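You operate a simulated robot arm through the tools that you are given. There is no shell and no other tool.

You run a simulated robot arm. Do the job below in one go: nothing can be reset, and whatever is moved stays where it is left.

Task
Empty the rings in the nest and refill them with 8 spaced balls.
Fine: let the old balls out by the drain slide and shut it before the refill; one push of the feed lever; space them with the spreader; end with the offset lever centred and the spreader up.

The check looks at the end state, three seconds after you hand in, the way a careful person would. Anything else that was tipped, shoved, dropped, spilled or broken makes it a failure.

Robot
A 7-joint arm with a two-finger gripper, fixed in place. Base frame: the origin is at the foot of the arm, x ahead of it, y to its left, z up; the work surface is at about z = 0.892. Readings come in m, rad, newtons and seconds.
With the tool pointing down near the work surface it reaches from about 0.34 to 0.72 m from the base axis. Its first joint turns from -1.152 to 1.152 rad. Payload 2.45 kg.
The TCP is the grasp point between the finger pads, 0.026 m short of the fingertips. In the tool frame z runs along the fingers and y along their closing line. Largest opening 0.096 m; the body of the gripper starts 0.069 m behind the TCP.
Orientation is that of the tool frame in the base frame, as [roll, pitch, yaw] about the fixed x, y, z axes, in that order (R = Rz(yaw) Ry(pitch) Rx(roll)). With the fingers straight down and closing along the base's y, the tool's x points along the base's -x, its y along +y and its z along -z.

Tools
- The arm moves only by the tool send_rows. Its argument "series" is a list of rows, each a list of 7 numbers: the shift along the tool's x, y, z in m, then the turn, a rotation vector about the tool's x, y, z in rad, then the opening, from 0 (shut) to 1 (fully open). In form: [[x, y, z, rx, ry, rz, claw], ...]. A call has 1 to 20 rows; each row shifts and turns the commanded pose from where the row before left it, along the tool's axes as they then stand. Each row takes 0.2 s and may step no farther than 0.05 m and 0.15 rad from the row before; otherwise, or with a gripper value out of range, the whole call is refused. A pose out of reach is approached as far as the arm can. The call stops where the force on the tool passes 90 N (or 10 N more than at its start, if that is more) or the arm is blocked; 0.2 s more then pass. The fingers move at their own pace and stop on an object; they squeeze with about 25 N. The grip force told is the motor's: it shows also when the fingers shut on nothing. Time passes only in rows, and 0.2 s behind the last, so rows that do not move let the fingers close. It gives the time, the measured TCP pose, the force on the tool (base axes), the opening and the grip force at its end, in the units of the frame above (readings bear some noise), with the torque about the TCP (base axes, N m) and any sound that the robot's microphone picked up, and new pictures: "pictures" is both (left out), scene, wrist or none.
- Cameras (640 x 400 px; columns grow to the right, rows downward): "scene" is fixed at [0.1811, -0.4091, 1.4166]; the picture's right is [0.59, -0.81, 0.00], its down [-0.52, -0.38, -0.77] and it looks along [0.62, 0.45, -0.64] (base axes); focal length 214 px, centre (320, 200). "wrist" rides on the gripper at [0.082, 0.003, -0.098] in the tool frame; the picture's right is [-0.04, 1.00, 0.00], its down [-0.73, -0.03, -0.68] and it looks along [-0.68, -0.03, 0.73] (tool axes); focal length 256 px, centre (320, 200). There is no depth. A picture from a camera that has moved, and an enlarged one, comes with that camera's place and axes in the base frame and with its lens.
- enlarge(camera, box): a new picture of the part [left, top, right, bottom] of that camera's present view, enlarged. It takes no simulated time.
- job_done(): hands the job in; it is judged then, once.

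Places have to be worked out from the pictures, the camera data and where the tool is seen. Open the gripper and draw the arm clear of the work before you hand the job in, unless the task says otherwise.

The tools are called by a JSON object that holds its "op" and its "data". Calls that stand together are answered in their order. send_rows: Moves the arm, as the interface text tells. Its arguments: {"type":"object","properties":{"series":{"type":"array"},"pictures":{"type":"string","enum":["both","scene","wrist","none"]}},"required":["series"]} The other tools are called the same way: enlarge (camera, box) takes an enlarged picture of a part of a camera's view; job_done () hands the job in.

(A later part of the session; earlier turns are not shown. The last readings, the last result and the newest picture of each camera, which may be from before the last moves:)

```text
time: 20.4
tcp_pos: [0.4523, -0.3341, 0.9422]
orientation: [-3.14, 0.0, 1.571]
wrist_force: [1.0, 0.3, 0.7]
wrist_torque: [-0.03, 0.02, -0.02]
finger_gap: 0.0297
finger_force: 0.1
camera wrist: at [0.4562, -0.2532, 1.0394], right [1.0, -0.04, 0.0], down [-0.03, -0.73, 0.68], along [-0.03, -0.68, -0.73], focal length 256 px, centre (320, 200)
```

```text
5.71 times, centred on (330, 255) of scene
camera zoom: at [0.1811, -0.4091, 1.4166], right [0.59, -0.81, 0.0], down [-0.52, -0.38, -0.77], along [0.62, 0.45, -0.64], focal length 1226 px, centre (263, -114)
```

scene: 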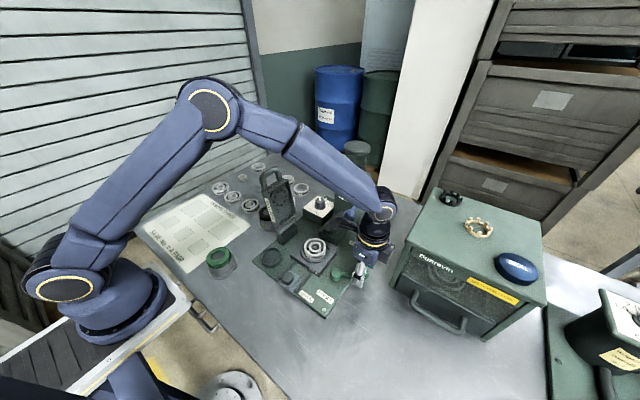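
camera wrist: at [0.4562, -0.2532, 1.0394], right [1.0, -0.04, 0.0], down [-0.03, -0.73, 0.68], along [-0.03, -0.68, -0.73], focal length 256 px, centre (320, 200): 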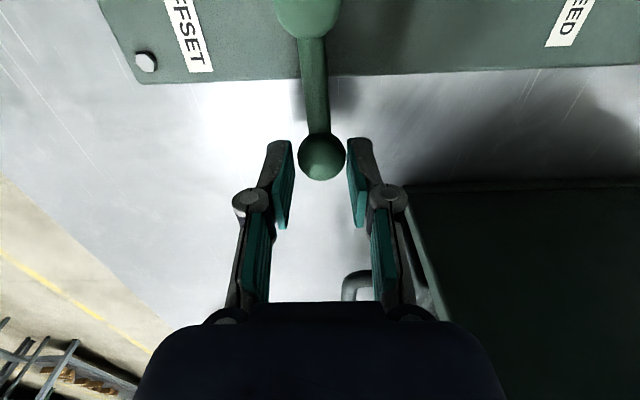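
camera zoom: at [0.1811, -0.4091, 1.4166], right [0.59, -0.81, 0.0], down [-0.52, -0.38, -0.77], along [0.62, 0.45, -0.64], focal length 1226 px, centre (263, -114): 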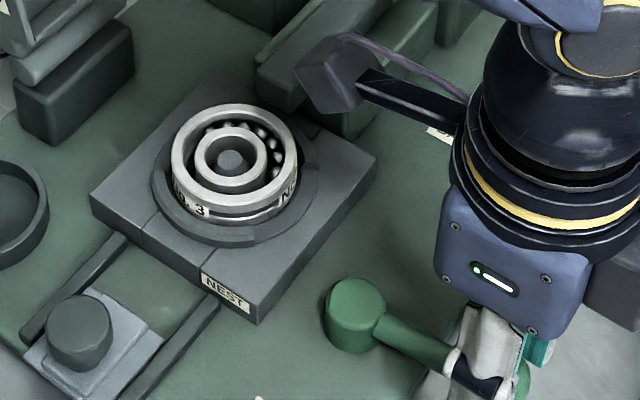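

The inner ring is shifting and the balls are bunching on the far side. I'll keep going along the arc toward the lever's stop.

{"op": "send_rows", "data": {"series": [[0.0004, -0.0058, 0, 0, 0, 0, 0.31], [0.0004, -0.0058, 0, 0, 0, 0, 0.31], [0.0014, -0.0057, 0, 0, 0, 0, 0.31], [0.0014, -0.0057, 0, 0, 0, 0, 0.31]], "pictures": "wrist"}}

{"op": "enlarge", "data": {"camera": "scene", "box": [280, 220, 380, 290]}}

```text
time: 21.4
tcp_pos: [0.429, -0.33, 0.9442]
orientation: [-3.141, -0.001, 1.571]
wrist_force: [-0.1, 0.6, 0.6]
wrist_torque: [-0.05, 0.0, 0.03]
finger_gap: 0.0298
finger_force: 0.0
camera wrist: at [0.433, -0.2491, 1.0399], right [1.0, -0.04, 0.0], down [-0.03, -0.73, 0.68], along [-0.03, -0.68, -0.73], focal length 256 px, centre (320, 200)
```

wrist: 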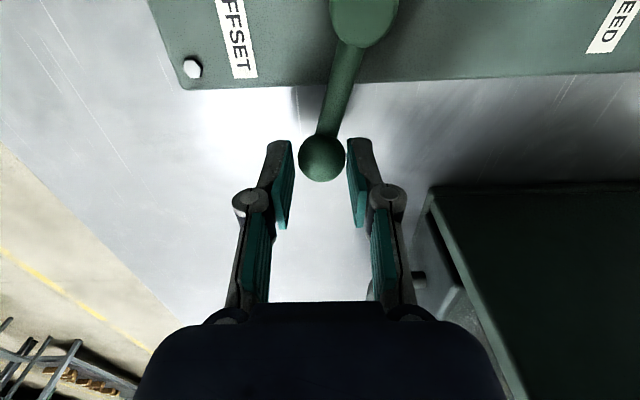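

```text
5.71 times, centred on (330, 255) of scene
camera zoom: at [0.1811, -0.4091, 1.4166], right [0.59, -0.81, 0.0], down [-0.52, -0.38, -0.77], along [0.62, 0.45, -0.64], focal length 1226 px, centre (263, -114)
```

zoom: 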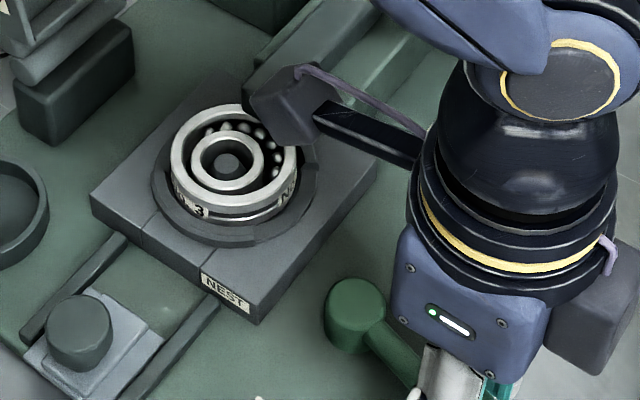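

The inner ring is moving further. The lever still runs free at about 50° of travel, so I'll carry on in smaller steps until it stops.

{"op": "send_rows", "data": {"series": [[0.0024, -0.0054, 0, 0, 0, 0, 0.31], [0.0024, -0.0054, 0, 0, 0, 0, 0.31]], "pictures": "wrist"}}

{"op": "enlarge", "data": {"camera": "scene", "box": [280, 220, 380, 290]}}

```text
time: 22.0
tcp_pos: [0.4183, -0.3243, 0.9436]
orientation: [3.141, 0.0, 1.571]
wrist_force: [-0.1, 0.8, 0.8]
wrist_torque: [-0.03, -0.01, 0.03]
finger_gap: 0.0302
finger_force: 0.3
camera wrist: at [0.4224, -0.2444, 1.0392], right [1.0, -0.04, 0.0], down [-0.03, -0.73, 0.68], along [-0.03, -0.68, -0.73], focal length 256 px, centre (320, 200)
```

wrist: 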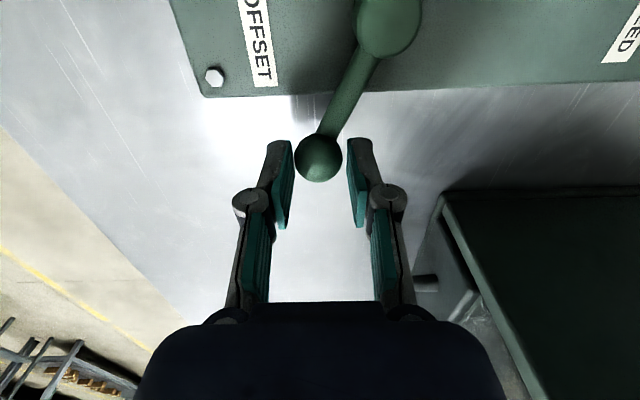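

```text
5.71 times, centred on (330, 255) of scene
camera zoom: at [0.1811, -0.4091, 1.4166], right [0.59, -0.81, 0.0], down [-0.52, -0.38, -0.77], along [0.62, 0.45, -0.64], focal length 1226 px, centre (263, -114)
```

zoom: 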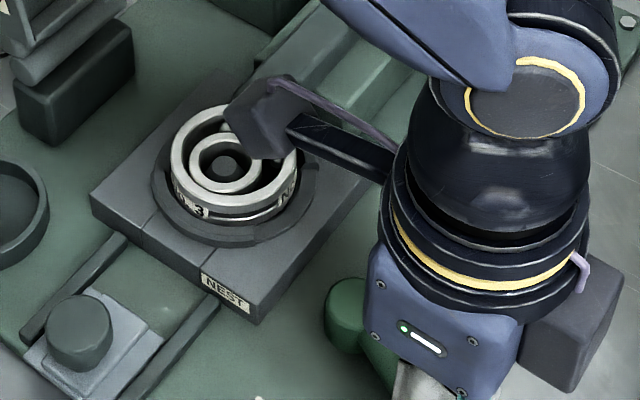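

The lever ball has moved ahead of the pushing finger, which suggests it has settled into its offset stop. I'll nudge 4 mm more to confirm the stop by force.

{"op": "send_rows", "data": {"series": [[0.0012, -0.0024, 0, 0, 0, 0, 0.31], [0.0012, -0.0024, 0, 0, 0, 0, 0.31], [0, 0, 0, 0, 0, 0, 0.31]], "pictures": "wrist"}}

{"op": "enlarge", "data": {"camera": "scene", "box": [280, 220, 380, 290]}}

```text
time: 22.8
tcp_pos: [0.4146, -0.3238, 0.9431]
orientation: [3.141, -0.001, 1.57]
wrist_force: [0.3, 0.5, 0.6]
wrist_torque: [-0.01, 0.01, -0.01]
finger_gap: 0.0295
finger_force: 0.1
camera wrist: at [0.4178, -0.2417, 1.0399], right [1.0, -0.04, 0.0], down [-0.03, -0.73, 0.68], along [-0.03, -0.68, -0.73], focal length 256 px, centre (320, 200)
```

wrist: 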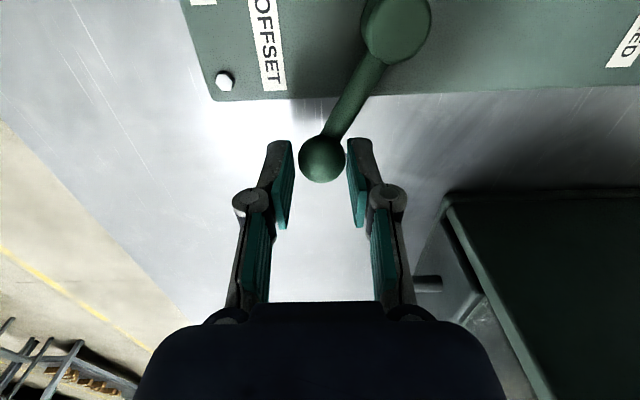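

```text
5.71 times, centred on (330, 255) of scene
camera zoom: at [0.1811, -0.4091, 1.4166], right [0.59, -0.81, 0.0], down [-0.52, -0.38, -0.77], along [0.62, 0.45, -0.64], focal length 1226 px, centre (263, -114)
```

zoom: 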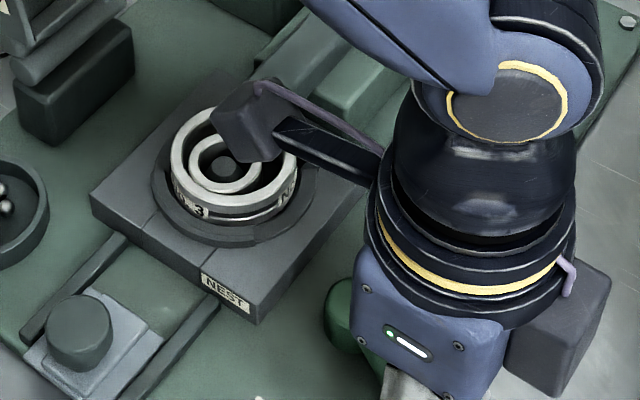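

Balls have appeared in the round tray, so the old balls are draining out. I'll open the fingers, rise clear and look at the rings and tray.

{"op": "send_rows", "data": {"series": [[0, 0, 0, 0, 0, 0, 0.55], [0, 0, 0, 0, 0, 0, 0.55], [0, 0, -0.04, 0, 0, 0, 0.55], [0, 0, -0.045, 0, 0, 0, 0.55], [0, 0, -0.045, 0, 0, 0, 0.55], [-0.03, 0, -0.03, 0, 0, 0, 0.55], [-0.03, 0, 0, 0, 0, 0, 0.55], [0, 0, 0, 0, 0, 0, 0.55]], "pictures": "both"}}

{"op": "enlarge", "data": {"camera": "scene", "box": [250, 220, 350, 300]}}

{"op": "enlarge", "data": {"camera": "scene", "box": [295, 230, 335, 265]}}

{"op": "enlarge", "data": {"camera": "scene", "box": [250, 235, 300, 275]}}

```text
time: 24.6
tcp_pos: [0.4125, -0.3839, 1.1047]
orientation: [3.141, -0.001, 1.571]
wrist_force: [0.2, -0.7, -0.4]
wrist_torque: [-0.04, -0.01, -0.01]
finger_gap: 0.0528
finger_force: 0.1
camera wrist: at [0.4172, -0.3025, 1.201], right [1.0, -0.04, 0.0], down [-0.03, -0.73, 0.68], along [-0.03, -0.68, -0.73], focal length 256 px, centre (320, 200)
```

scene: 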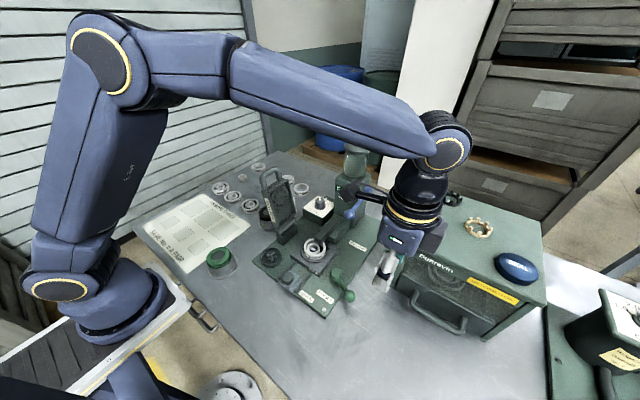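
wrist: 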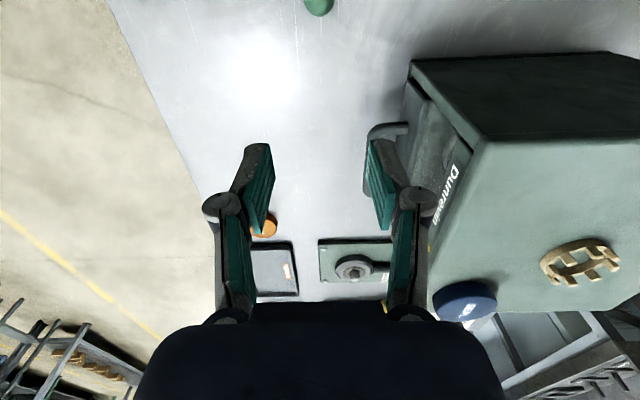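

```text
5.00 times, centred on (300, 260) of scene
camera zoom: at [0.181, -0.4091, 1.4166], right [0.59, -0.81, 0.0], down [-0.52, -0.38, -0.77], along [0.62, 0.45, -0.64], focal length 1072 px, centre (420, -100)
```

zoom: 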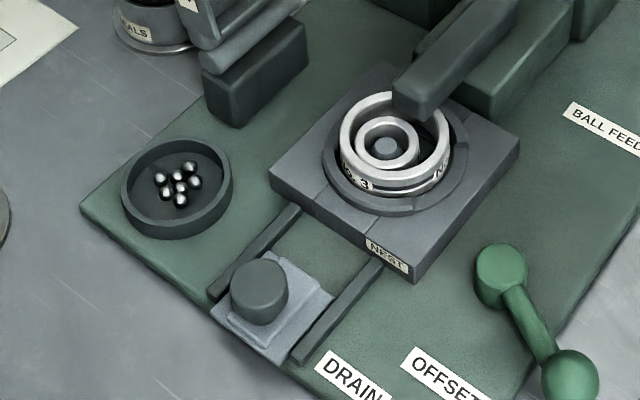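

```text
11.43 times, centred on (315, 248) of scene
camera zoom: at [0.181, -0.4091, 1.4166], right [0.59, -0.81, 0.0], down [-0.52, -0.38, -0.77], along [0.62, 0.45, -0.64], focal length 2451 px, centre (377, -343)
```

zoom: 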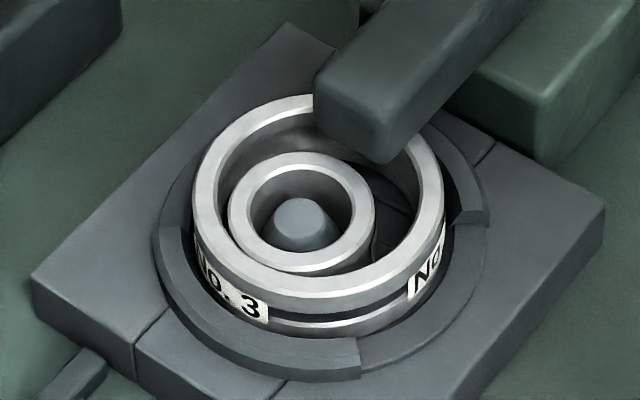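

```text
10.00 times, centred on (275, 255) of scene
camera zoom: at [0.181, -0.4091, 1.4166], right [0.59, -0.81, 0.0], down [-0.52, -0.38, -0.77], along [0.62, 0.45, -0.64], focal length 2145 px, centre (770, -350)
```

zoom: 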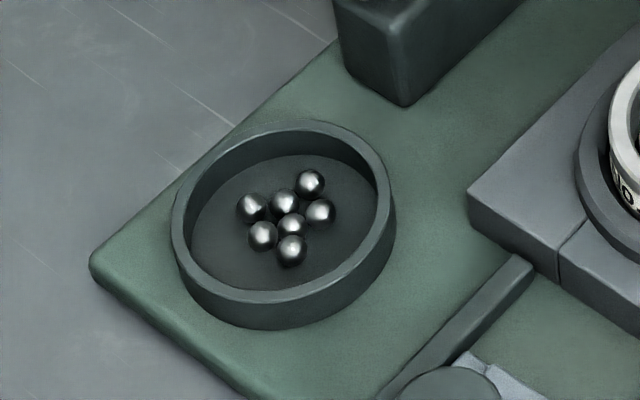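

All seven old balls are in the tray and the rings are empty, with the inner ring offset and the chute nose over the gap. Now I'll shut the drain: closed fingers come down behind the knob (robot side) at x≈0.322, y≈-0.1755.

{"op": "send_rows", "data": {"series": [[0.0416, -0.018, 0, 0, 0, 0, 0.3], [0.0416, -0.018, 0, 0, 0, 0, 0.1], [0.0416, -0.018, 0, 0, 0, 0, 0], [0.0416, -0.018, 0, 0, 0, 0, 0], [0.0416, -0.018, 0, 0, 0, 0, 0], [0, 0, 0.045, 0, 0, 0, 0], [0, 0, 0.045, 0, 0, 0, 0], [0, 0, 0, 0, 0, 0, 0]], "pictures": "both"}}

{"op": "enlarge", "data": {"camera": "scene", "box": [220, 230, 340, 310]}}

```text
time: 26.4
tcp_pos: [0.3231, -0.1746, 1.0139]
orientation: [3.142, 0.0, 1.573]
wrist_force: [0.0, -0.1, 0.1]
wrist_torque: [-0.02, -0.01, -0.01]
finger_gap: 0.0
finger_force: 24.9
camera wrist: at [0.3267, -0.0934, 1.1102], right [1.0, -0.04, 0.0], down [-0.03, -0.73, 0.68], along [-0.03, -0.68, -0.73], focal length 256 px, centre (320, 200)
```

scene: 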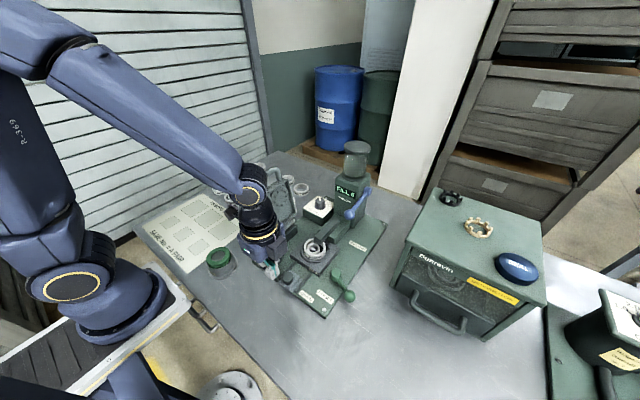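
wrist: 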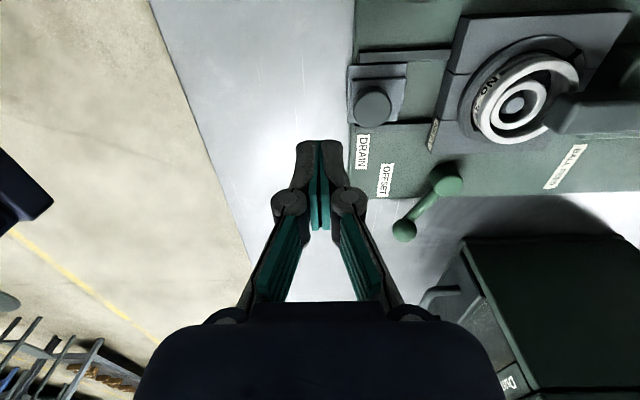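

```text
5.00 times, centred on (280, 270) of scene
camera zoom: at [0.1811, -0.4091, 1.4166], right [0.59, -0.81, 0.0], down [-0.52, -0.38, -0.77], along [0.62, 0.45, -0.64], focal length 1072 px, centre (520, -150)
```

zoom: 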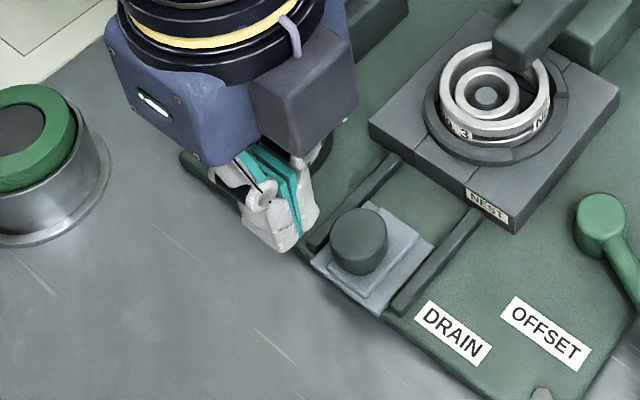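

The closed fingers are behind the knob and still high. The FILL display looks different, so I'll check it before going on.

{"op": "enlarge", "data": {"camera": "scene", "box": [325, 175, 375, 215]}}

{"op": "enlarge", "data": {"camera": "wrist", "box": [340, 40, 440, 140]}}

```text
10.00 times, centred on (350, 195) of scene
camera zoom: at [0.1811, -0.4091, 1.4166], right [0.59, -0.81, 0.0], down [-0.52, -0.38, -0.77], along [0.62, 0.45, -0.64], focal length 2145 px, centre (20, 250)
```

zoom: 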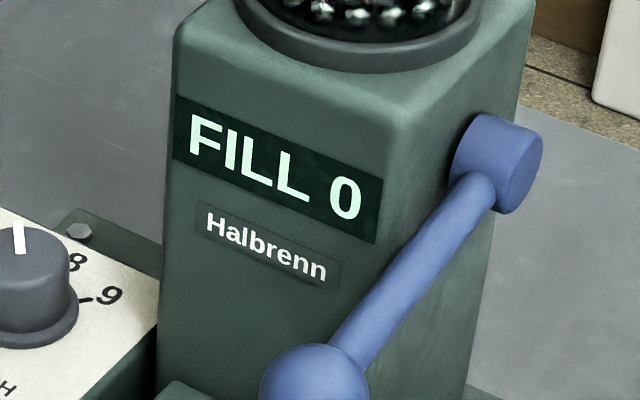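

```text
4.00 times, centred on (390, 90) of wrist
camera zoom: at [0.3267, -0.0934, 1.1102], right [1.0, -0.04, 0.0], down [-0.03, -0.73, 0.68], along [-0.03, -0.68, -0.73], focal length 1024 px, centre (40, 640)
```

zoom: 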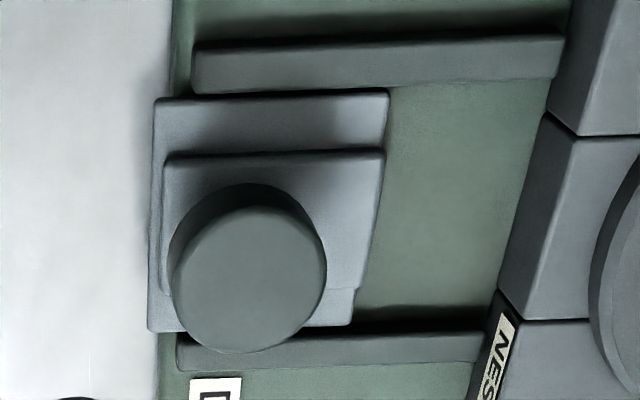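

The display counts balls in the rings and now reads 0. I'll go down behind the knob and push the slide shut toward the nest, checking the force.

{"op": "send_rows", "data": {"series": [[0, 0, 0.035, 0, 0, 0, 0], [0, 0, 0.034, 0, 0, 0, 0], [0, 0.006, 0, 0, 0, 0, 0], [0, 0.006, 0, 0, 0, 0, 0], [0, 0.006, 0, 0, 0, 0, 0], [0, 0.006, 0, 0, 0, 0, 0], [0, 0.006, 0, 0, 0, 0, 0], [0, 0.006, 0, 0, 0, 0, 0]], "pictures": "both"}}

{"op": "enlarge", "data": {"camera": "wrist", "box": [280, 60, 440, 180]}}

```text
time: 28.2
tcp_pos: [0.3602, -0.1747, 0.9448]
orientation: [-3.142, -0.002, 1.57]
wrist_force: [-0.8, -0.5, -0.8]
wrist_torque: [0.01, -0.02, 0.01]
finger_gap: 0.0
finger_force: 24.4
camera wrist: at [0.3636, -0.0939, 1.0411], right [1.0, -0.04, 0.0], down [-0.03, -0.73, 0.68], along [-0.03, -0.68, -0.73], focal length 256 px, centre (320, 200)
```

scene: 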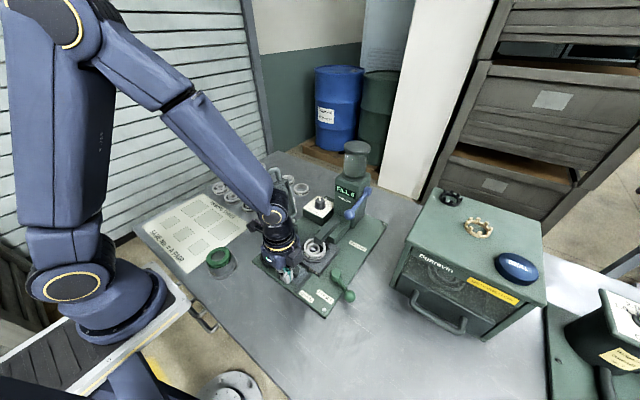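
wrist: 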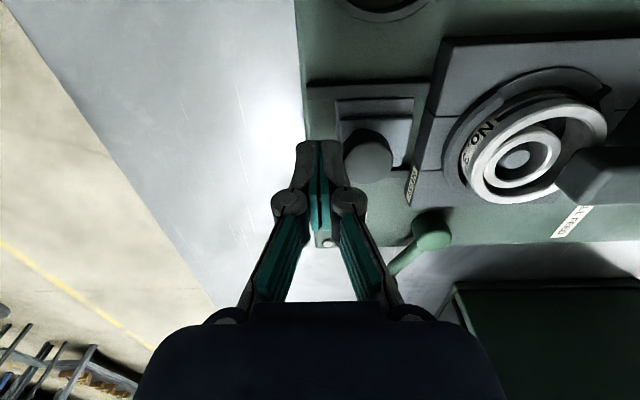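

```text
3.33 times, centred on (360, 120) of wrist
camera zoom: at [0.3636, -0.0939, 1.0411], right [1.0, -0.04, 0.0], down [-0.03, -0.73, 0.68], along [-0.03, -0.68, -0.73], focal length 853 px, centre (187, 467)
```

zoom: 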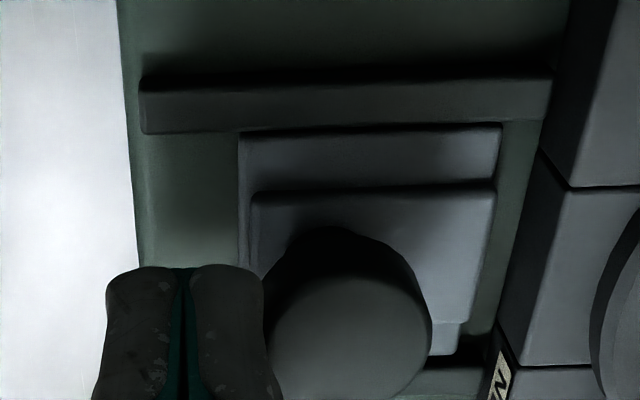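

The slide is moving in with the knob, with about 10 mm left. I'll continue in 3 mm steps until it meets its stop.

{"op": "send_rows", "data": {"series": [[0, 0.003, 0, 0, 0, 0, 0], [0, 0.003, 0, 0, 0, 0, 0], [0, 0.002, 0, 0, 0, 0, 0]], "pictures": "wrist"}}

{"op": "enlarge", "data": {"camera": "wrist", "box": [280, 60, 440, 180]}}

```text
time: 29.0
tcp_pos: [0.3674, -0.1752, 0.9439]
orientation: [-3.137, -0.001, 1.571]
wrist_force: [-11.0, 0.2, 4.8]
wrist_torque: [-0.01, 0.18, -0.03]
finger_gap: 0.0
finger_force: 24.5
camera wrist: at [0.371, -0.0942, 1.0407], right [1.0, -0.04, 0.0], down [-0.03, -0.73, 0.68], along [-0.03, -0.68, -0.74], focal length 256 px, centre (320, 200)
```

wrist: 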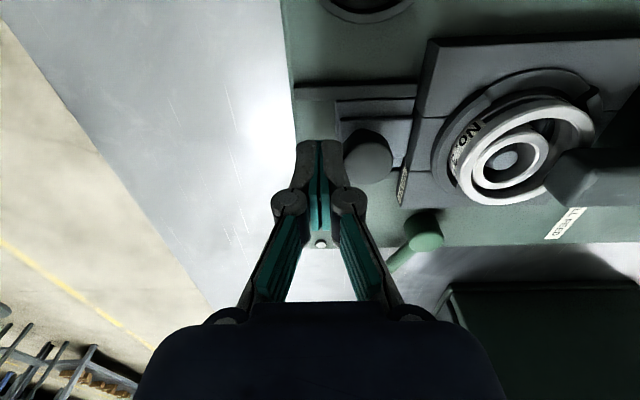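

```text
3.33 times, centred on (360, 120) of wrist
camera zoom: at [0.371, -0.0942, 1.0407], right [1.0, -0.04, 0.0], down [-0.03, -0.73, 0.68], along [-0.03, -0.68, -0.74], focal length 853 px, centre (187, 467)
```

zoom: 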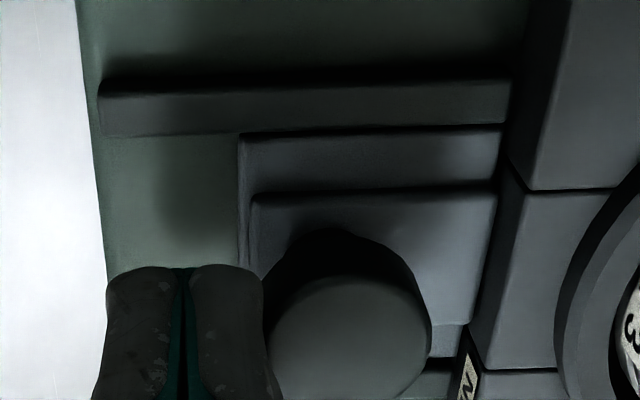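

An 11 N push-back suggests the shut stop. I'll press 2 mm more to be sure it's home.

{"op": "send_rows", "data": {"series": [[0, 0.0015, 0, 0, 0, 0, 0], [0, 0.0015, 0, 0, 0, 0, 0], [0, 0, 0, 0, 0, 0, 0]], "pictures": "none"}}

```text
time: 29.8
tcp_pos: [0.3674, -0.1757, 0.9434]
orientation: [-3.135, -0.004, 1.568]
wrist_force: [-37.1, -5.3, 10.9]
wrist_torque: [-0.08, 0.56, -0.1]
finger_gap: 0.0
finger_force: 24.8
```

37 N with no further movement: the slide is shut against its stop. I'll back off, rise, and look.

{"op": "send_rows", "data": {"series": [[0, -0.01, 0, 0, 0, 0, 0], [0, -0.015, 0, 0, 0, 0, 0], [0, 0, -0.045, 0, 0, 0, 0], [0, 0, -0.045, 0, 0, 0, 0], [0, 0, -0.045, 0, 0, 0, 0], [0, 0, -0.045, 0, 0, 0, 0], [0, 0, -0.04, 0, 0, 0, 0], [0, 0, 0, 0, 0, 0, 0]], "pictures": "both"}}

{"op": "enlarge", "data": {"camera": "scene", "box": [250, 220, 350, 300]}}

{"op": "enlarge", "data": {"camera": "wrist", "box": [300, 0, 500, 125]}}

```text
time: 31.6
tcp_pos: [0.3468, -0.174, 1.1621]
orientation: [3.14, 0.0, 1.569]
wrist_force: [0.5, 0.3, 0.9]
wrist_torque: [0.01, 0.02, 0.01]
finger_gap: 0.0
finger_force: 25.3
camera wrist: at [0.3507, -0.0945, 1.2588], right [1.0, -0.04, 0.0], down [-0.03, -0.73, 0.68], along [-0.03, -0.68, -0.73], focal length 256 px, centre (320, 200)
```

scene: 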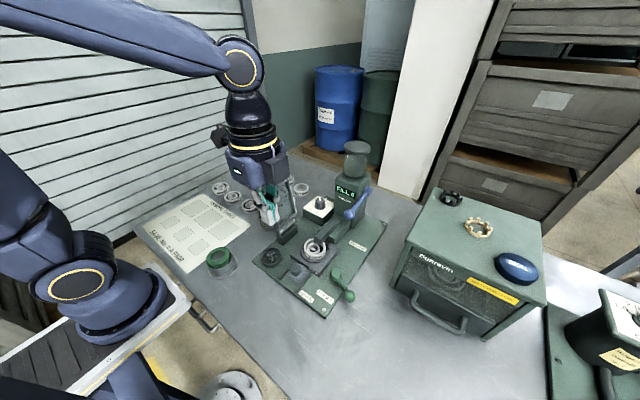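
wrist: 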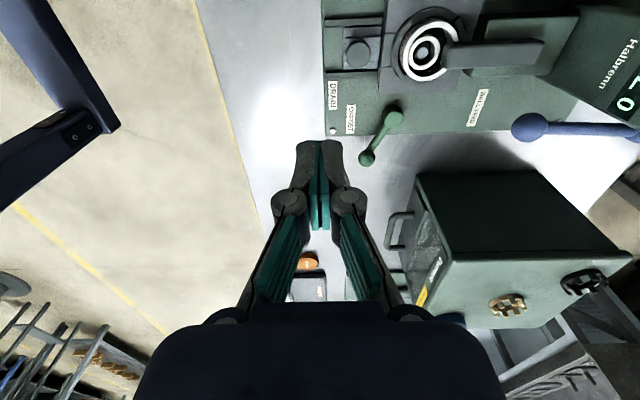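

```text
5.00 times, centred on (300, 260) of scene
camera zoom: at [0.181, -0.4091, 1.4166], right [0.59, -0.81, 0.0], down [-0.52, -0.38, -0.77], along [0.62, 0.45, -0.64], focal length 1072 px, centre (420, -100)
```

zoom: 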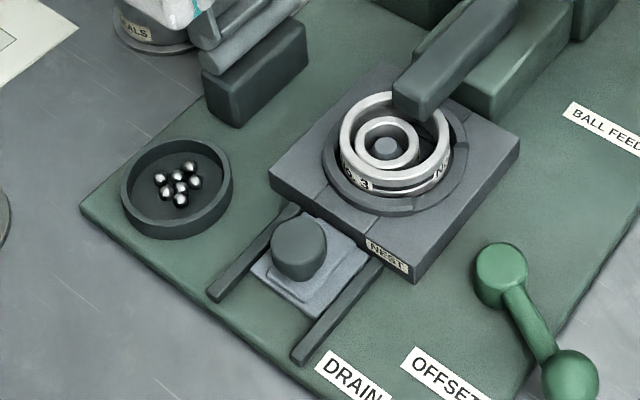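

```text
3.20 times, centred on (400, 62) of wrist
camera zoom: at [0.3507, -0.0945, 1.2588], right [1.0, -0.04, 0.0], down [-0.03, -0.73, 0.68], along [-0.03, -0.68, -0.73], focal length 819 px, centre (64, 640)
```

zoom: 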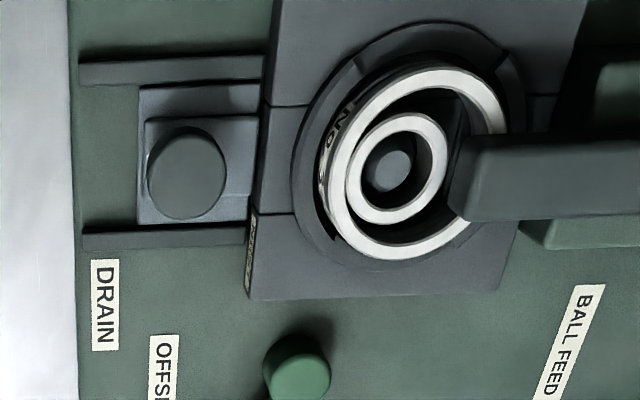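

The slide is shut flush with the nest, as it was at the start. Next is the dial (about (0.624, -0.0865), top z≈0.952). The hopper stands close by, so I'll raise, yaw back and lean the hand away from the housing before approaching.

{"op": "send_rows", "data": {"series": [[0, 0, -0.045, 0, 0, 0, 0.6], [0, 0, -0.045, 0, 0, 0, 0.6], [0, 0, 0, 0, 0, -0.122, 0.6], [0, 0, 0, 0, 0, -0.122, 0.6], [0, 0, 0, 0, 0, -0.122, 0.6], [0, 0, 0, 0, 0, -0.122, 0.6], [0, 0, 0, 0, 0, -0.122, 0.6], [0, 0, 0, 0, -0.15, 0, 0.6], [0, 0, 0, 0, -0.15, 0, 0.6], [0, 0, 0, 0, 0, 0, 0.6]], "pictures": "wrist"}}

```text
time: 33.8
tcp_pos: [0.3463, -0.1746, 1.2537]
orientation: [3.141, 0.303, 2.182]
wrist_force: [0.1, 0.1, -0.7]
wrist_torque: [-0.02, 0.02, 0.0]
finger_gap: 0.0573
finger_force: 0.0
camera wrist: at [0.2878, -0.0864, 1.3219], right [0.84, 0.54, 0.01], down [0.26, -0.43, 0.87], along [0.47, -0.72, -0.5], focal length 256 px, centre (320, 200)
```

wrist: 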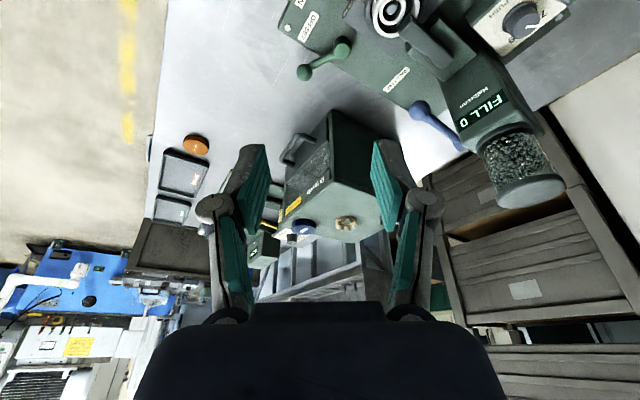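

The lean and yaw are as planned (yaw 125°, lean 0.3 rad). I'll now travel high over to the dial position.

{"op": "send_rows", "data": {"series": [[-0.01116, 0.03971, 0.00344, 0, 0, 0, 0.6], [-0.01116, 0.03971, 0.00344, 0, 0, 0, 0.6], [-0.01116, 0.03971, 0.00344, 0, 0, 0, 0.6], [-0.01116, 0.03971, 0.00344, 0, 0, 0, 0.6], [-0.01116, 0.03971, 0.00344, 0, 0, 0, 0.6], [-0.01116, 0.03971, 0.00344, 0, 0, 0, 0.6], [-0.01116, 0.03971, 0.00344, 0, 0, 0, 0.6], [0, 0, 0, 0, 0, 0, 0.6]], "pictures": "both"}}

{"op": "enlarge", "data": {"camera": "scene", "box": [250, 120, 410, 240]}}

```text
time: 35.6
tcp_pos: [0.6202, -0.0821, 1.2549]
orientation: [3.141, 0.299, 2.182]
wrist_force: [0.4, 0.1, 0.2]
wrist_torque: [0.01, -0.01, 0.0]
finger_gap: 0.0575
finger_force: 0.1
camera wrist: at [0.5627, 0.0074, 1.3235], right [0.84, 0.54, 0.01], down [0.26, -0.43, 0.87], along [0.47, -0.72, -0.5], focal length 256 px, centre (320, 200)
```

scene: 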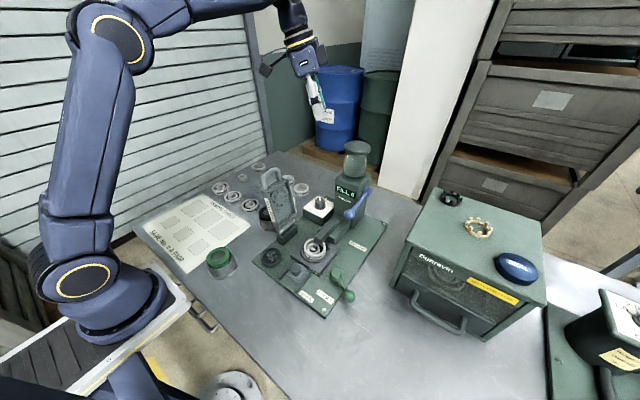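
wrist: 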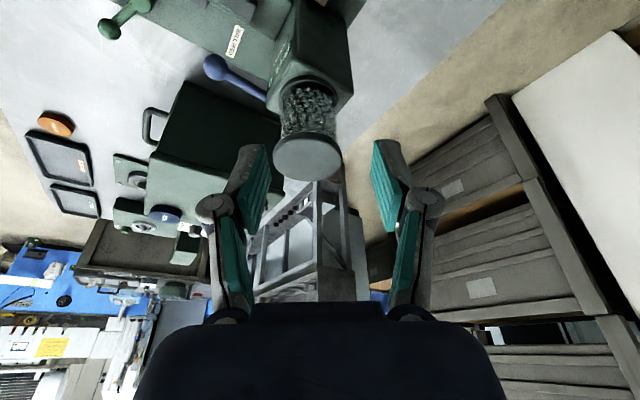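

```text
3.33 times, centred on (330, 180) of scene
camera zoom: at [0.1811, -0.4091, 1.4166], right [0.59, -0.81, 0.0], down [-0.52, -0.38, -0.77], along [0.62, 0.45, -0.64], focal length 715 px, centre (287, 267)
```

zoom: 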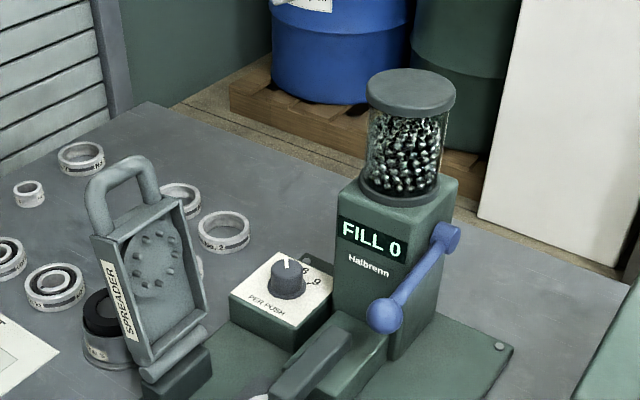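

The view is clear. I'll descend to about z=1.05 while watching for clearance to the hopper and spreader.

{"op": "send_rows", "data": {"series": [[0.0121, 0, 0.0392, 0, 0, 0, 0.6], [0.0121, 0, 0.0392, 0, 0, 0, 0.6], [0.0121, 0, 0.0392, 0, 0, 0, 0.6], [0.0121, 0, 0.0392, 0, 0, 0, 0.6], [0.0121, 0, 0.0392, 0, 0, 0, 0.6], [0, 0, 0, 0, 0, 0, 0.6]], "pictures": "both"}}

{"op": "enlarge", "data": {"camera": "scene", "box": [250, 120, 410, 240]}}

{"op": "enlarge", "data": {"camera": "wrist", "box": [240, 20, 400, 140]}}

```text
time: 37.0
tcp_pos: [0.6204, -0.0846, 1.0488]
orientation: [3.142, 0.3, 2.182]
wrist_force: [1.0, 0.7, 0.0]
wrist_torque: [0.01, 0.02, 0.03]
finger_gap: 0.0576
finger_force: 0.0
camera wrist: at [0.5616, 0.0049, 1.1182], right [0.84, 0.54, 0.01], down [0.26, -0.43, 0.87], along [0.47, -0.72, -0.5], focal length 256 px, centre (320, 200)
```

scene: 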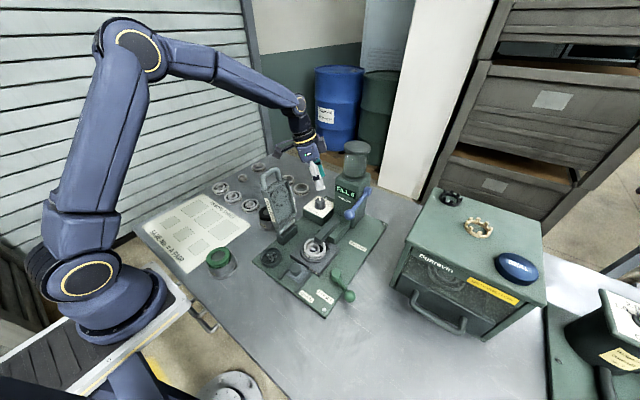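
wrist: 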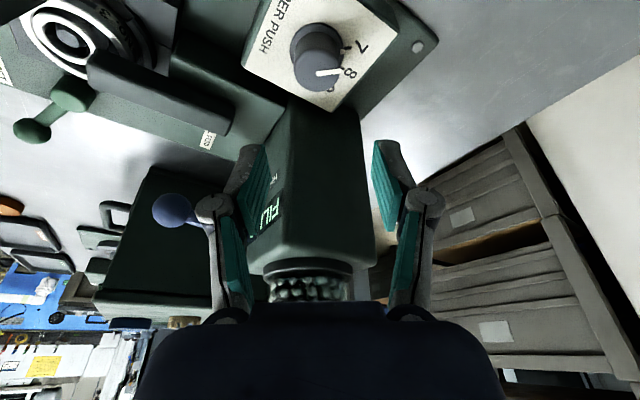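

```text
3.33 times, centred on (330, 180) of scene
camera zoom: at [0.1811, -0.4091, 1.4166], right [0.59, -0.81, 0.0], down [-0.52, -0.38, -0.77], along [0.62, 0.45, -0.64], focal length 715 px, centre (287, 267)
```

zoom: 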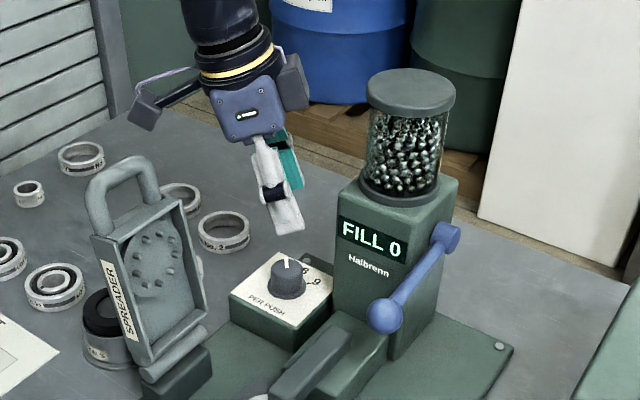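

```text
3.33 times, centred on (320, 80) of wrist
camera zoom: at [0.5616, 0.0049, 1.1182], right [0.84, 0.54, 0.01], down [0.26, -0.43, 0.87], along [0.47, -0.72, -0.5], focal length 853 px, centre (320, 600)
```

zoom: 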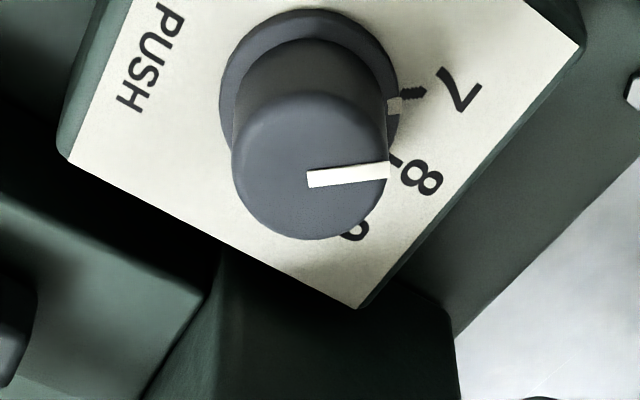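

Close-up gives the dial centre at about (0.621, -0.087), pointer at tick 7 (about +30°) and tick 8 about 33° clockwise of it. I'll go down around the knob now.

{"op": "send_rows", "data": {"series": [[0.0094, -0.0005, 0.0278, 0, 0, 0, 0.6], [0.0094, -0.0005, 0.0278, 0, 0, 0, 0.6], [0.0094, -0.0005, 0.0278, 0, 0, 0, 0.6], [0, 0, 0, 0, 0, 0, 0.6]], "pictures": "both"}}

{"op": "enlarge", "data": {"camera": "scene", "box": [280, 160, 380, 240]}}

{"op": "enlarge", "data": {"camera": "wrist", "box": [230, 80, 430, 230]}}

```text
time: 38.0
tcp_pos: [0.6186, -0.0833, 0.9612]
orientation: [-3.141, 0.301, 2.182]
wrist_force: [0.7, -0.4, -0.5]
wrist_torque: [-0.02, -0.01, -0.02]
finger_gap: 0.0575
finger_force: 0.1
camera wrist: at [0.5598, 0.0069, 1.0303], right [0.84, 0.54, 0.01], down [0.26, -0.43, 0.87], along [0.47, -0.72, -0.5], focal length 256 px, centre (320, 200)
```

scene: 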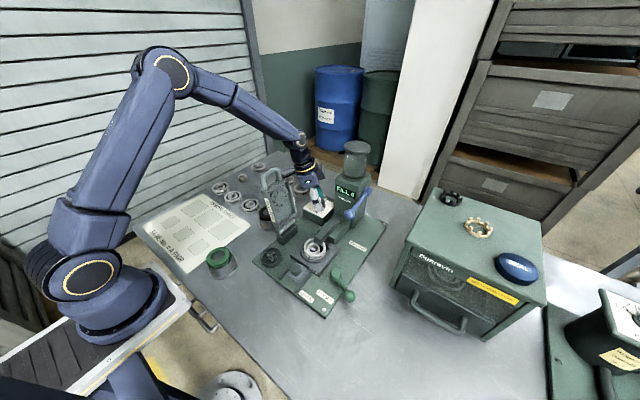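
wrist: 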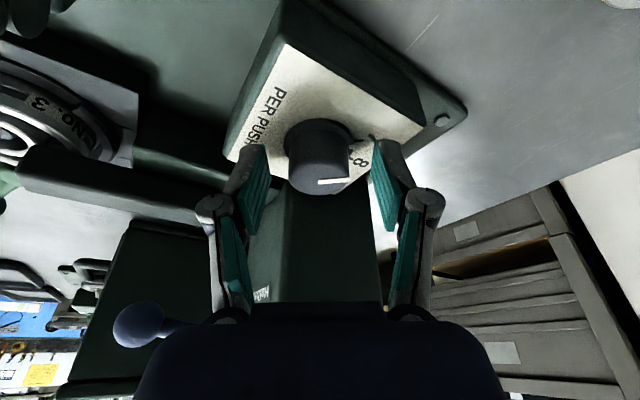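

```text
5.00 times, centred on (330, 200) of scene
camera zoom: at [0.1811, -0.4091, 1.4166], right [0.59, -0.81, 0.0], down [-0.52, -0.38, -0.77], along [0.62, 0.45, -0.64], focal length 1072 px, centre (270, 200)
```

zoom: 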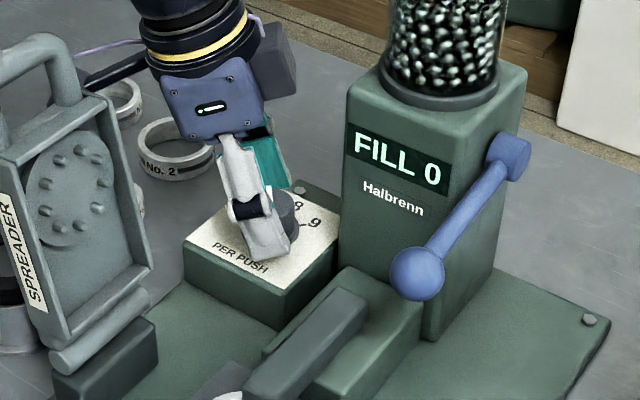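

```text
2.67 times, centred on (330, 155) of wrist
camera zoom: at [0.5598, 0.0069, 1.0303], right [0.84, 0.54, 0.01], down [0.26, -0.43, 0.87], along [0.47, -0.72, -0.5], focal length 683 px, centre (293, 320)
```

zoom: 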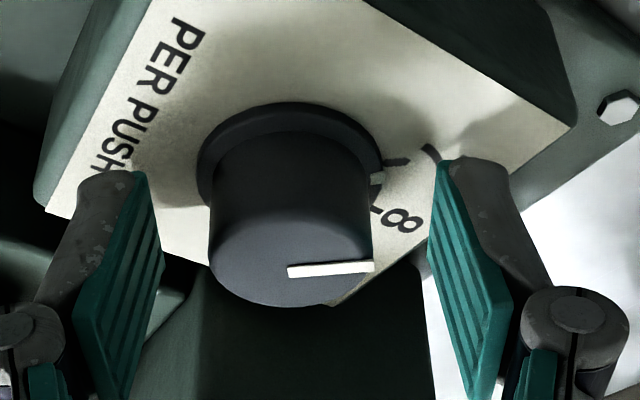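

The knob sits squarely between the pads. I'll close on it, checking the grip before turning.

{"op": "send_rows", "data": {"series": [[0, 0, 0, 0, 0, 0, 0.25], [0, 0, 0, 0, 0, 0, 0.25], [0, 0, 0, 0, 0, 0, 0.25], [0, 0, 0, 0, 0, 0, 0.25]], "pictures": "wrist"}}

```text
time: 39.0
tcp_pos: [0.6183, -0.082, 0.9632]
orientation: [3.141, 0.302, 2.181]
wrist_force: [-9.4, 0.2, 12.0]
wrist_torque: [0.52, 0.44, -0.16]
finger_gap: 0.0326
finger_force: 45.3
camera wrist: at [0.5594, 0.0066, 1.0312], right [0.84, 0.54, 0.01], down [0.26, -0.43, 0.87], along [0.47, -0.72, -0.5], focal length 256 px, centre (320, 200)
```

wrist: 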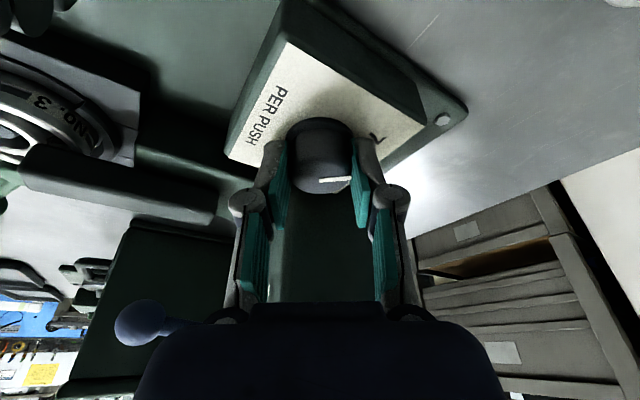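

Gripped at 0.0326 m. I'll turn clockwise (seen from above) about 0.28 rad first and look at how the knob follows.

{"op": "send_rows", "data": {"series": [[0, 0.0006, 0, 0.0406, 0, 0.1314, 0.25], [0, 0.0006, 0, 0.0406, 0, 0.1314, 0.25]], "pictures": "wrist"}}

{"op": "enlarge", "data": {"camera": "wrist", "box": [230, 80, 430, 230]}}

```text
time: 39.6
tcp_pos: [0.6184, -0.0813, 0.9631]
orientation: [3.141, 0.302, 1.903]
wrist_force: [-12.9, -0.1, 23.4]
wrist_torque: [0.73, 0.69, -0.05]
finger_gap: 0.0324
finger_force: 45.5
camera wrist: at [0.5869, 0.0198, 1.031], right [0.96, 0.29, 0.01], down [0.14, -0.48, 0.87], along [0.26, -0.83, -0.5], focal length 256 px, centre (320, 200)
```

wrist: 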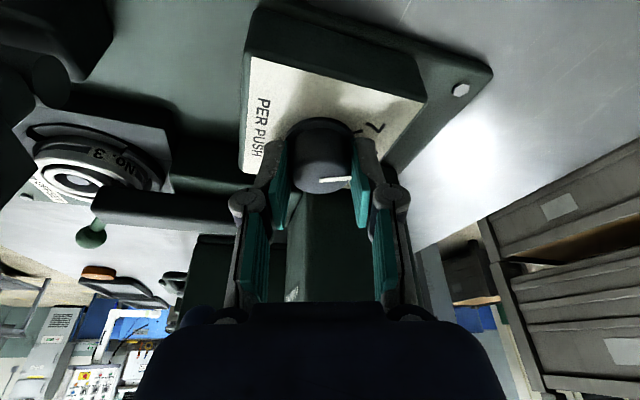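

```text
2.67 times, centred on (330, 155) of wrist
camera zoom: at [0.5869, 0.0198, 1.031], right [0.96, 0.29, 0.01], down [0.14, -0.48, 0.87], along [0.26, -0.83, -0.5], focal length 683 px, centre (293, 320)
```

zoom: 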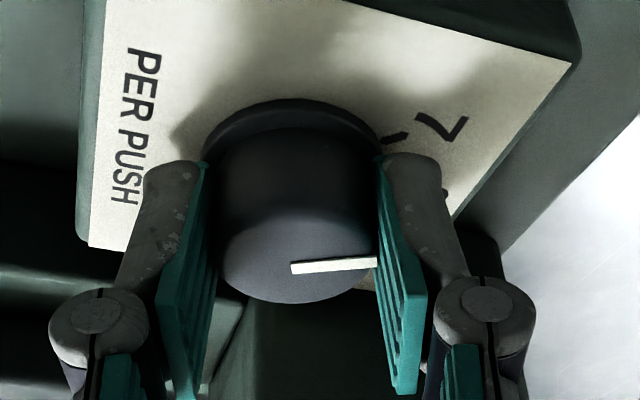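

The knob turns with the fingers and the tick for 7 is now behind the pointer. I'll turn another 0.28 rad.

{"op": "send_rows", "data": {"series": [[0, -0.0002, -0.0005, 0.0406, 0, 0.1314, 0.25], [0, 0, 0, 0.0406, 0, 0.1314, 0.25], [0, 0, 0, 0, 0, 0, 0.25]], "pictures": "wrist"}}

{"op": "enlarge", "data": {"camera": "wrist", "box": [230, 80, 430, 230]}}

{"op": "enlarge", "data": {"camera": "scene", "box": [280, 160, 380, 240]}}

```text
time: 40.4
tcp_pos: [0.6195, -0.0816, 0.9635]
orientation: [3.137, 0.302, 1.629]
wrist_force: [5.1, -3.7, 18.8]
wrist_torque: [-0.67, -0.07, 0.02]
finger_gap: 0.0324
finger_force: 44.5
camera wrist: at [0.6165, 0.025, 1.031], right [1.0, 0.02, 0.02], down [0.0, -0.5, 0.87], along [0.03, -0.87, -0.5], focal length 256 px, centre (320, 200)
```

wrist: 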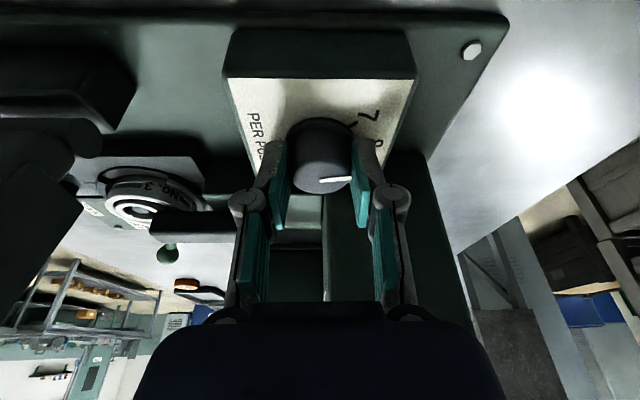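

```text
2.67 times, centred on (330, 155) of wrist
camera zoom: at [0.6165, 0.025, 1.031], right [1.0, 0.02, 0.02], down [0.0, -0.5, 0.87], along [0.03, -0.87, -0.5], focal length 683 px, centre (293, 320)
```

zoom: 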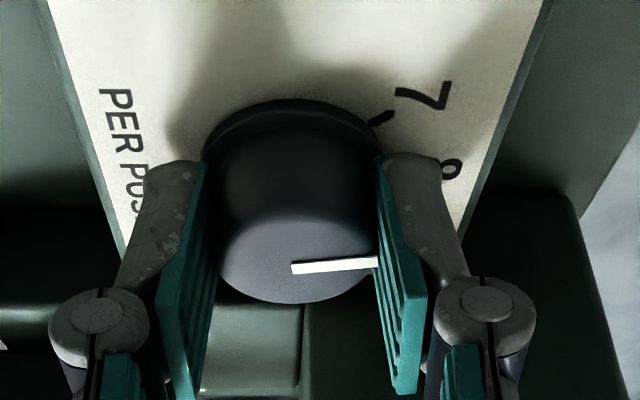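

```text
5.00 times, centred on (330, 200) of scene
camera zoom: at [0.1808, -0.4091, 1.4166], right [0.59, -0.81, 0.0], down [-0.52, -0.38, -0.77], along [0.62, 0.45, -0.64], focal length 1072 px, centre (270, 200)
```

zoom: 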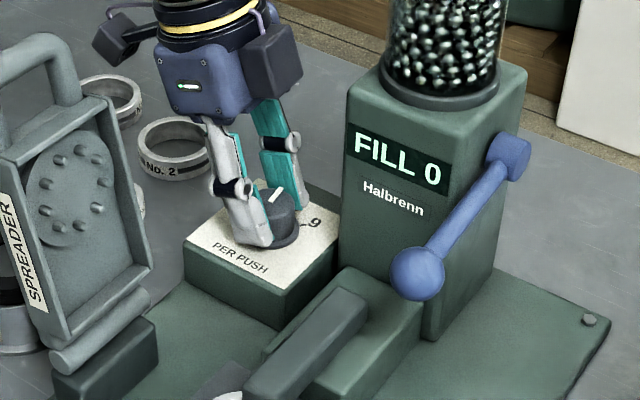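

The pointer has moved about 32° to roughly where 8 should be. I'll release and rise straight up to read it.

{"op": "send_rows", "data": {"series": [[0, 0, 0, 0, 0, 0, 0.6], [0, 0, 0, 0, 0, 0, 0.6], [0, 0, 0, 0, 0, 0, 0.6], [-0.0089, 0, -0.0287, 0, 0, 0, 0.6], [-0.0089, 0, -0.0287, 0, 0, 0, 0.6], [-0.0089, 0, -0.0287, 0, 0, 0, 0.6], [0, 0, 0, 0, 0, 0, 0.6]], "pictures": "both"}}

{"op": "enlarge", "data": {"camera": "wrist", "box": [240, 10, 400, 130]}}

{"op": "enlarge", "data": {"camera": "scene", "box": [295, 180, 345, 220]}}

```text
time: 42.0
tcp_pos: [0.6192, -0.081, 1.0532]
orientation: [-3.14, 0.301, 1.631]
wrist_force: [-0.1, -0.2, 0.5]
wrist_torque: [-0.03, -0.02, 0.02]
finger_gap: 0.0576
finger_force: 0.0
camera wrist: at [0.6167, 0.0252, 1.1211], right [1.0, 0.02, 0.01], down [0.0, -0.5, 0.87], along [0.03, -0.87, -0.5], focal length 256 px, centre (320, 200)
```

scene: 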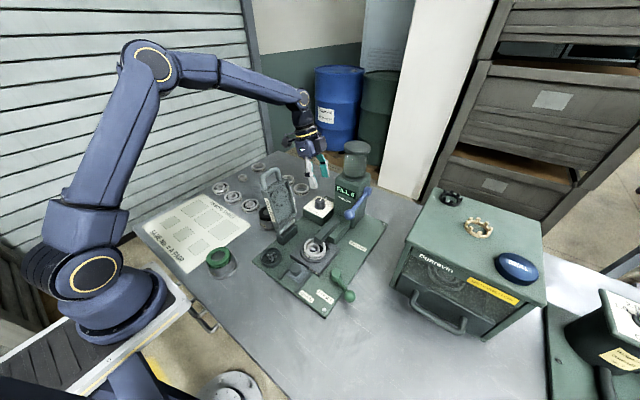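
wrist: 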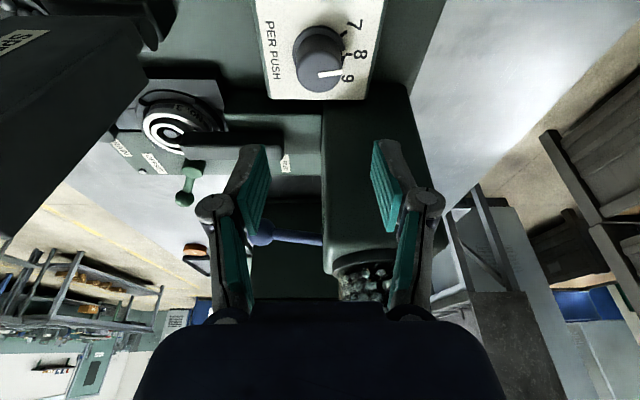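

```text
3.33 times, centred on (320, 70) of wrist
camera zoom: at [0.6167, 0.0252, 1.1211], right [1.0, 0.02, 0.01], down [0.0, -0.5, 0.87], along [0.03, -0.87, -0.5], focal length 853 px, centre (320, 633)
```

zoom: 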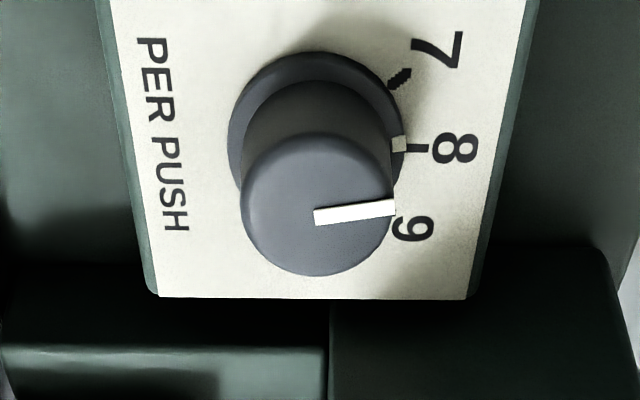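

```text
10.00 times, centred on (320, 200) of scene
camera zoom: at [0.1811, -0.4091, 1.4166], right [0.59, -0.81, 0.0], down [-0.52, -0.38, -0.77], along [0.62, 0.45, -0.64], focal length 2145 px, centre (320, 200)
```

zoom: 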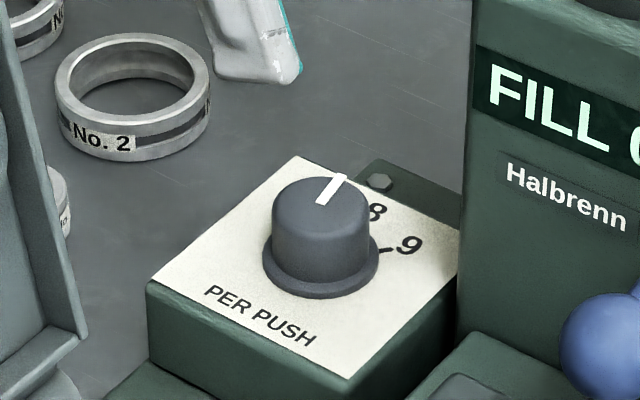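

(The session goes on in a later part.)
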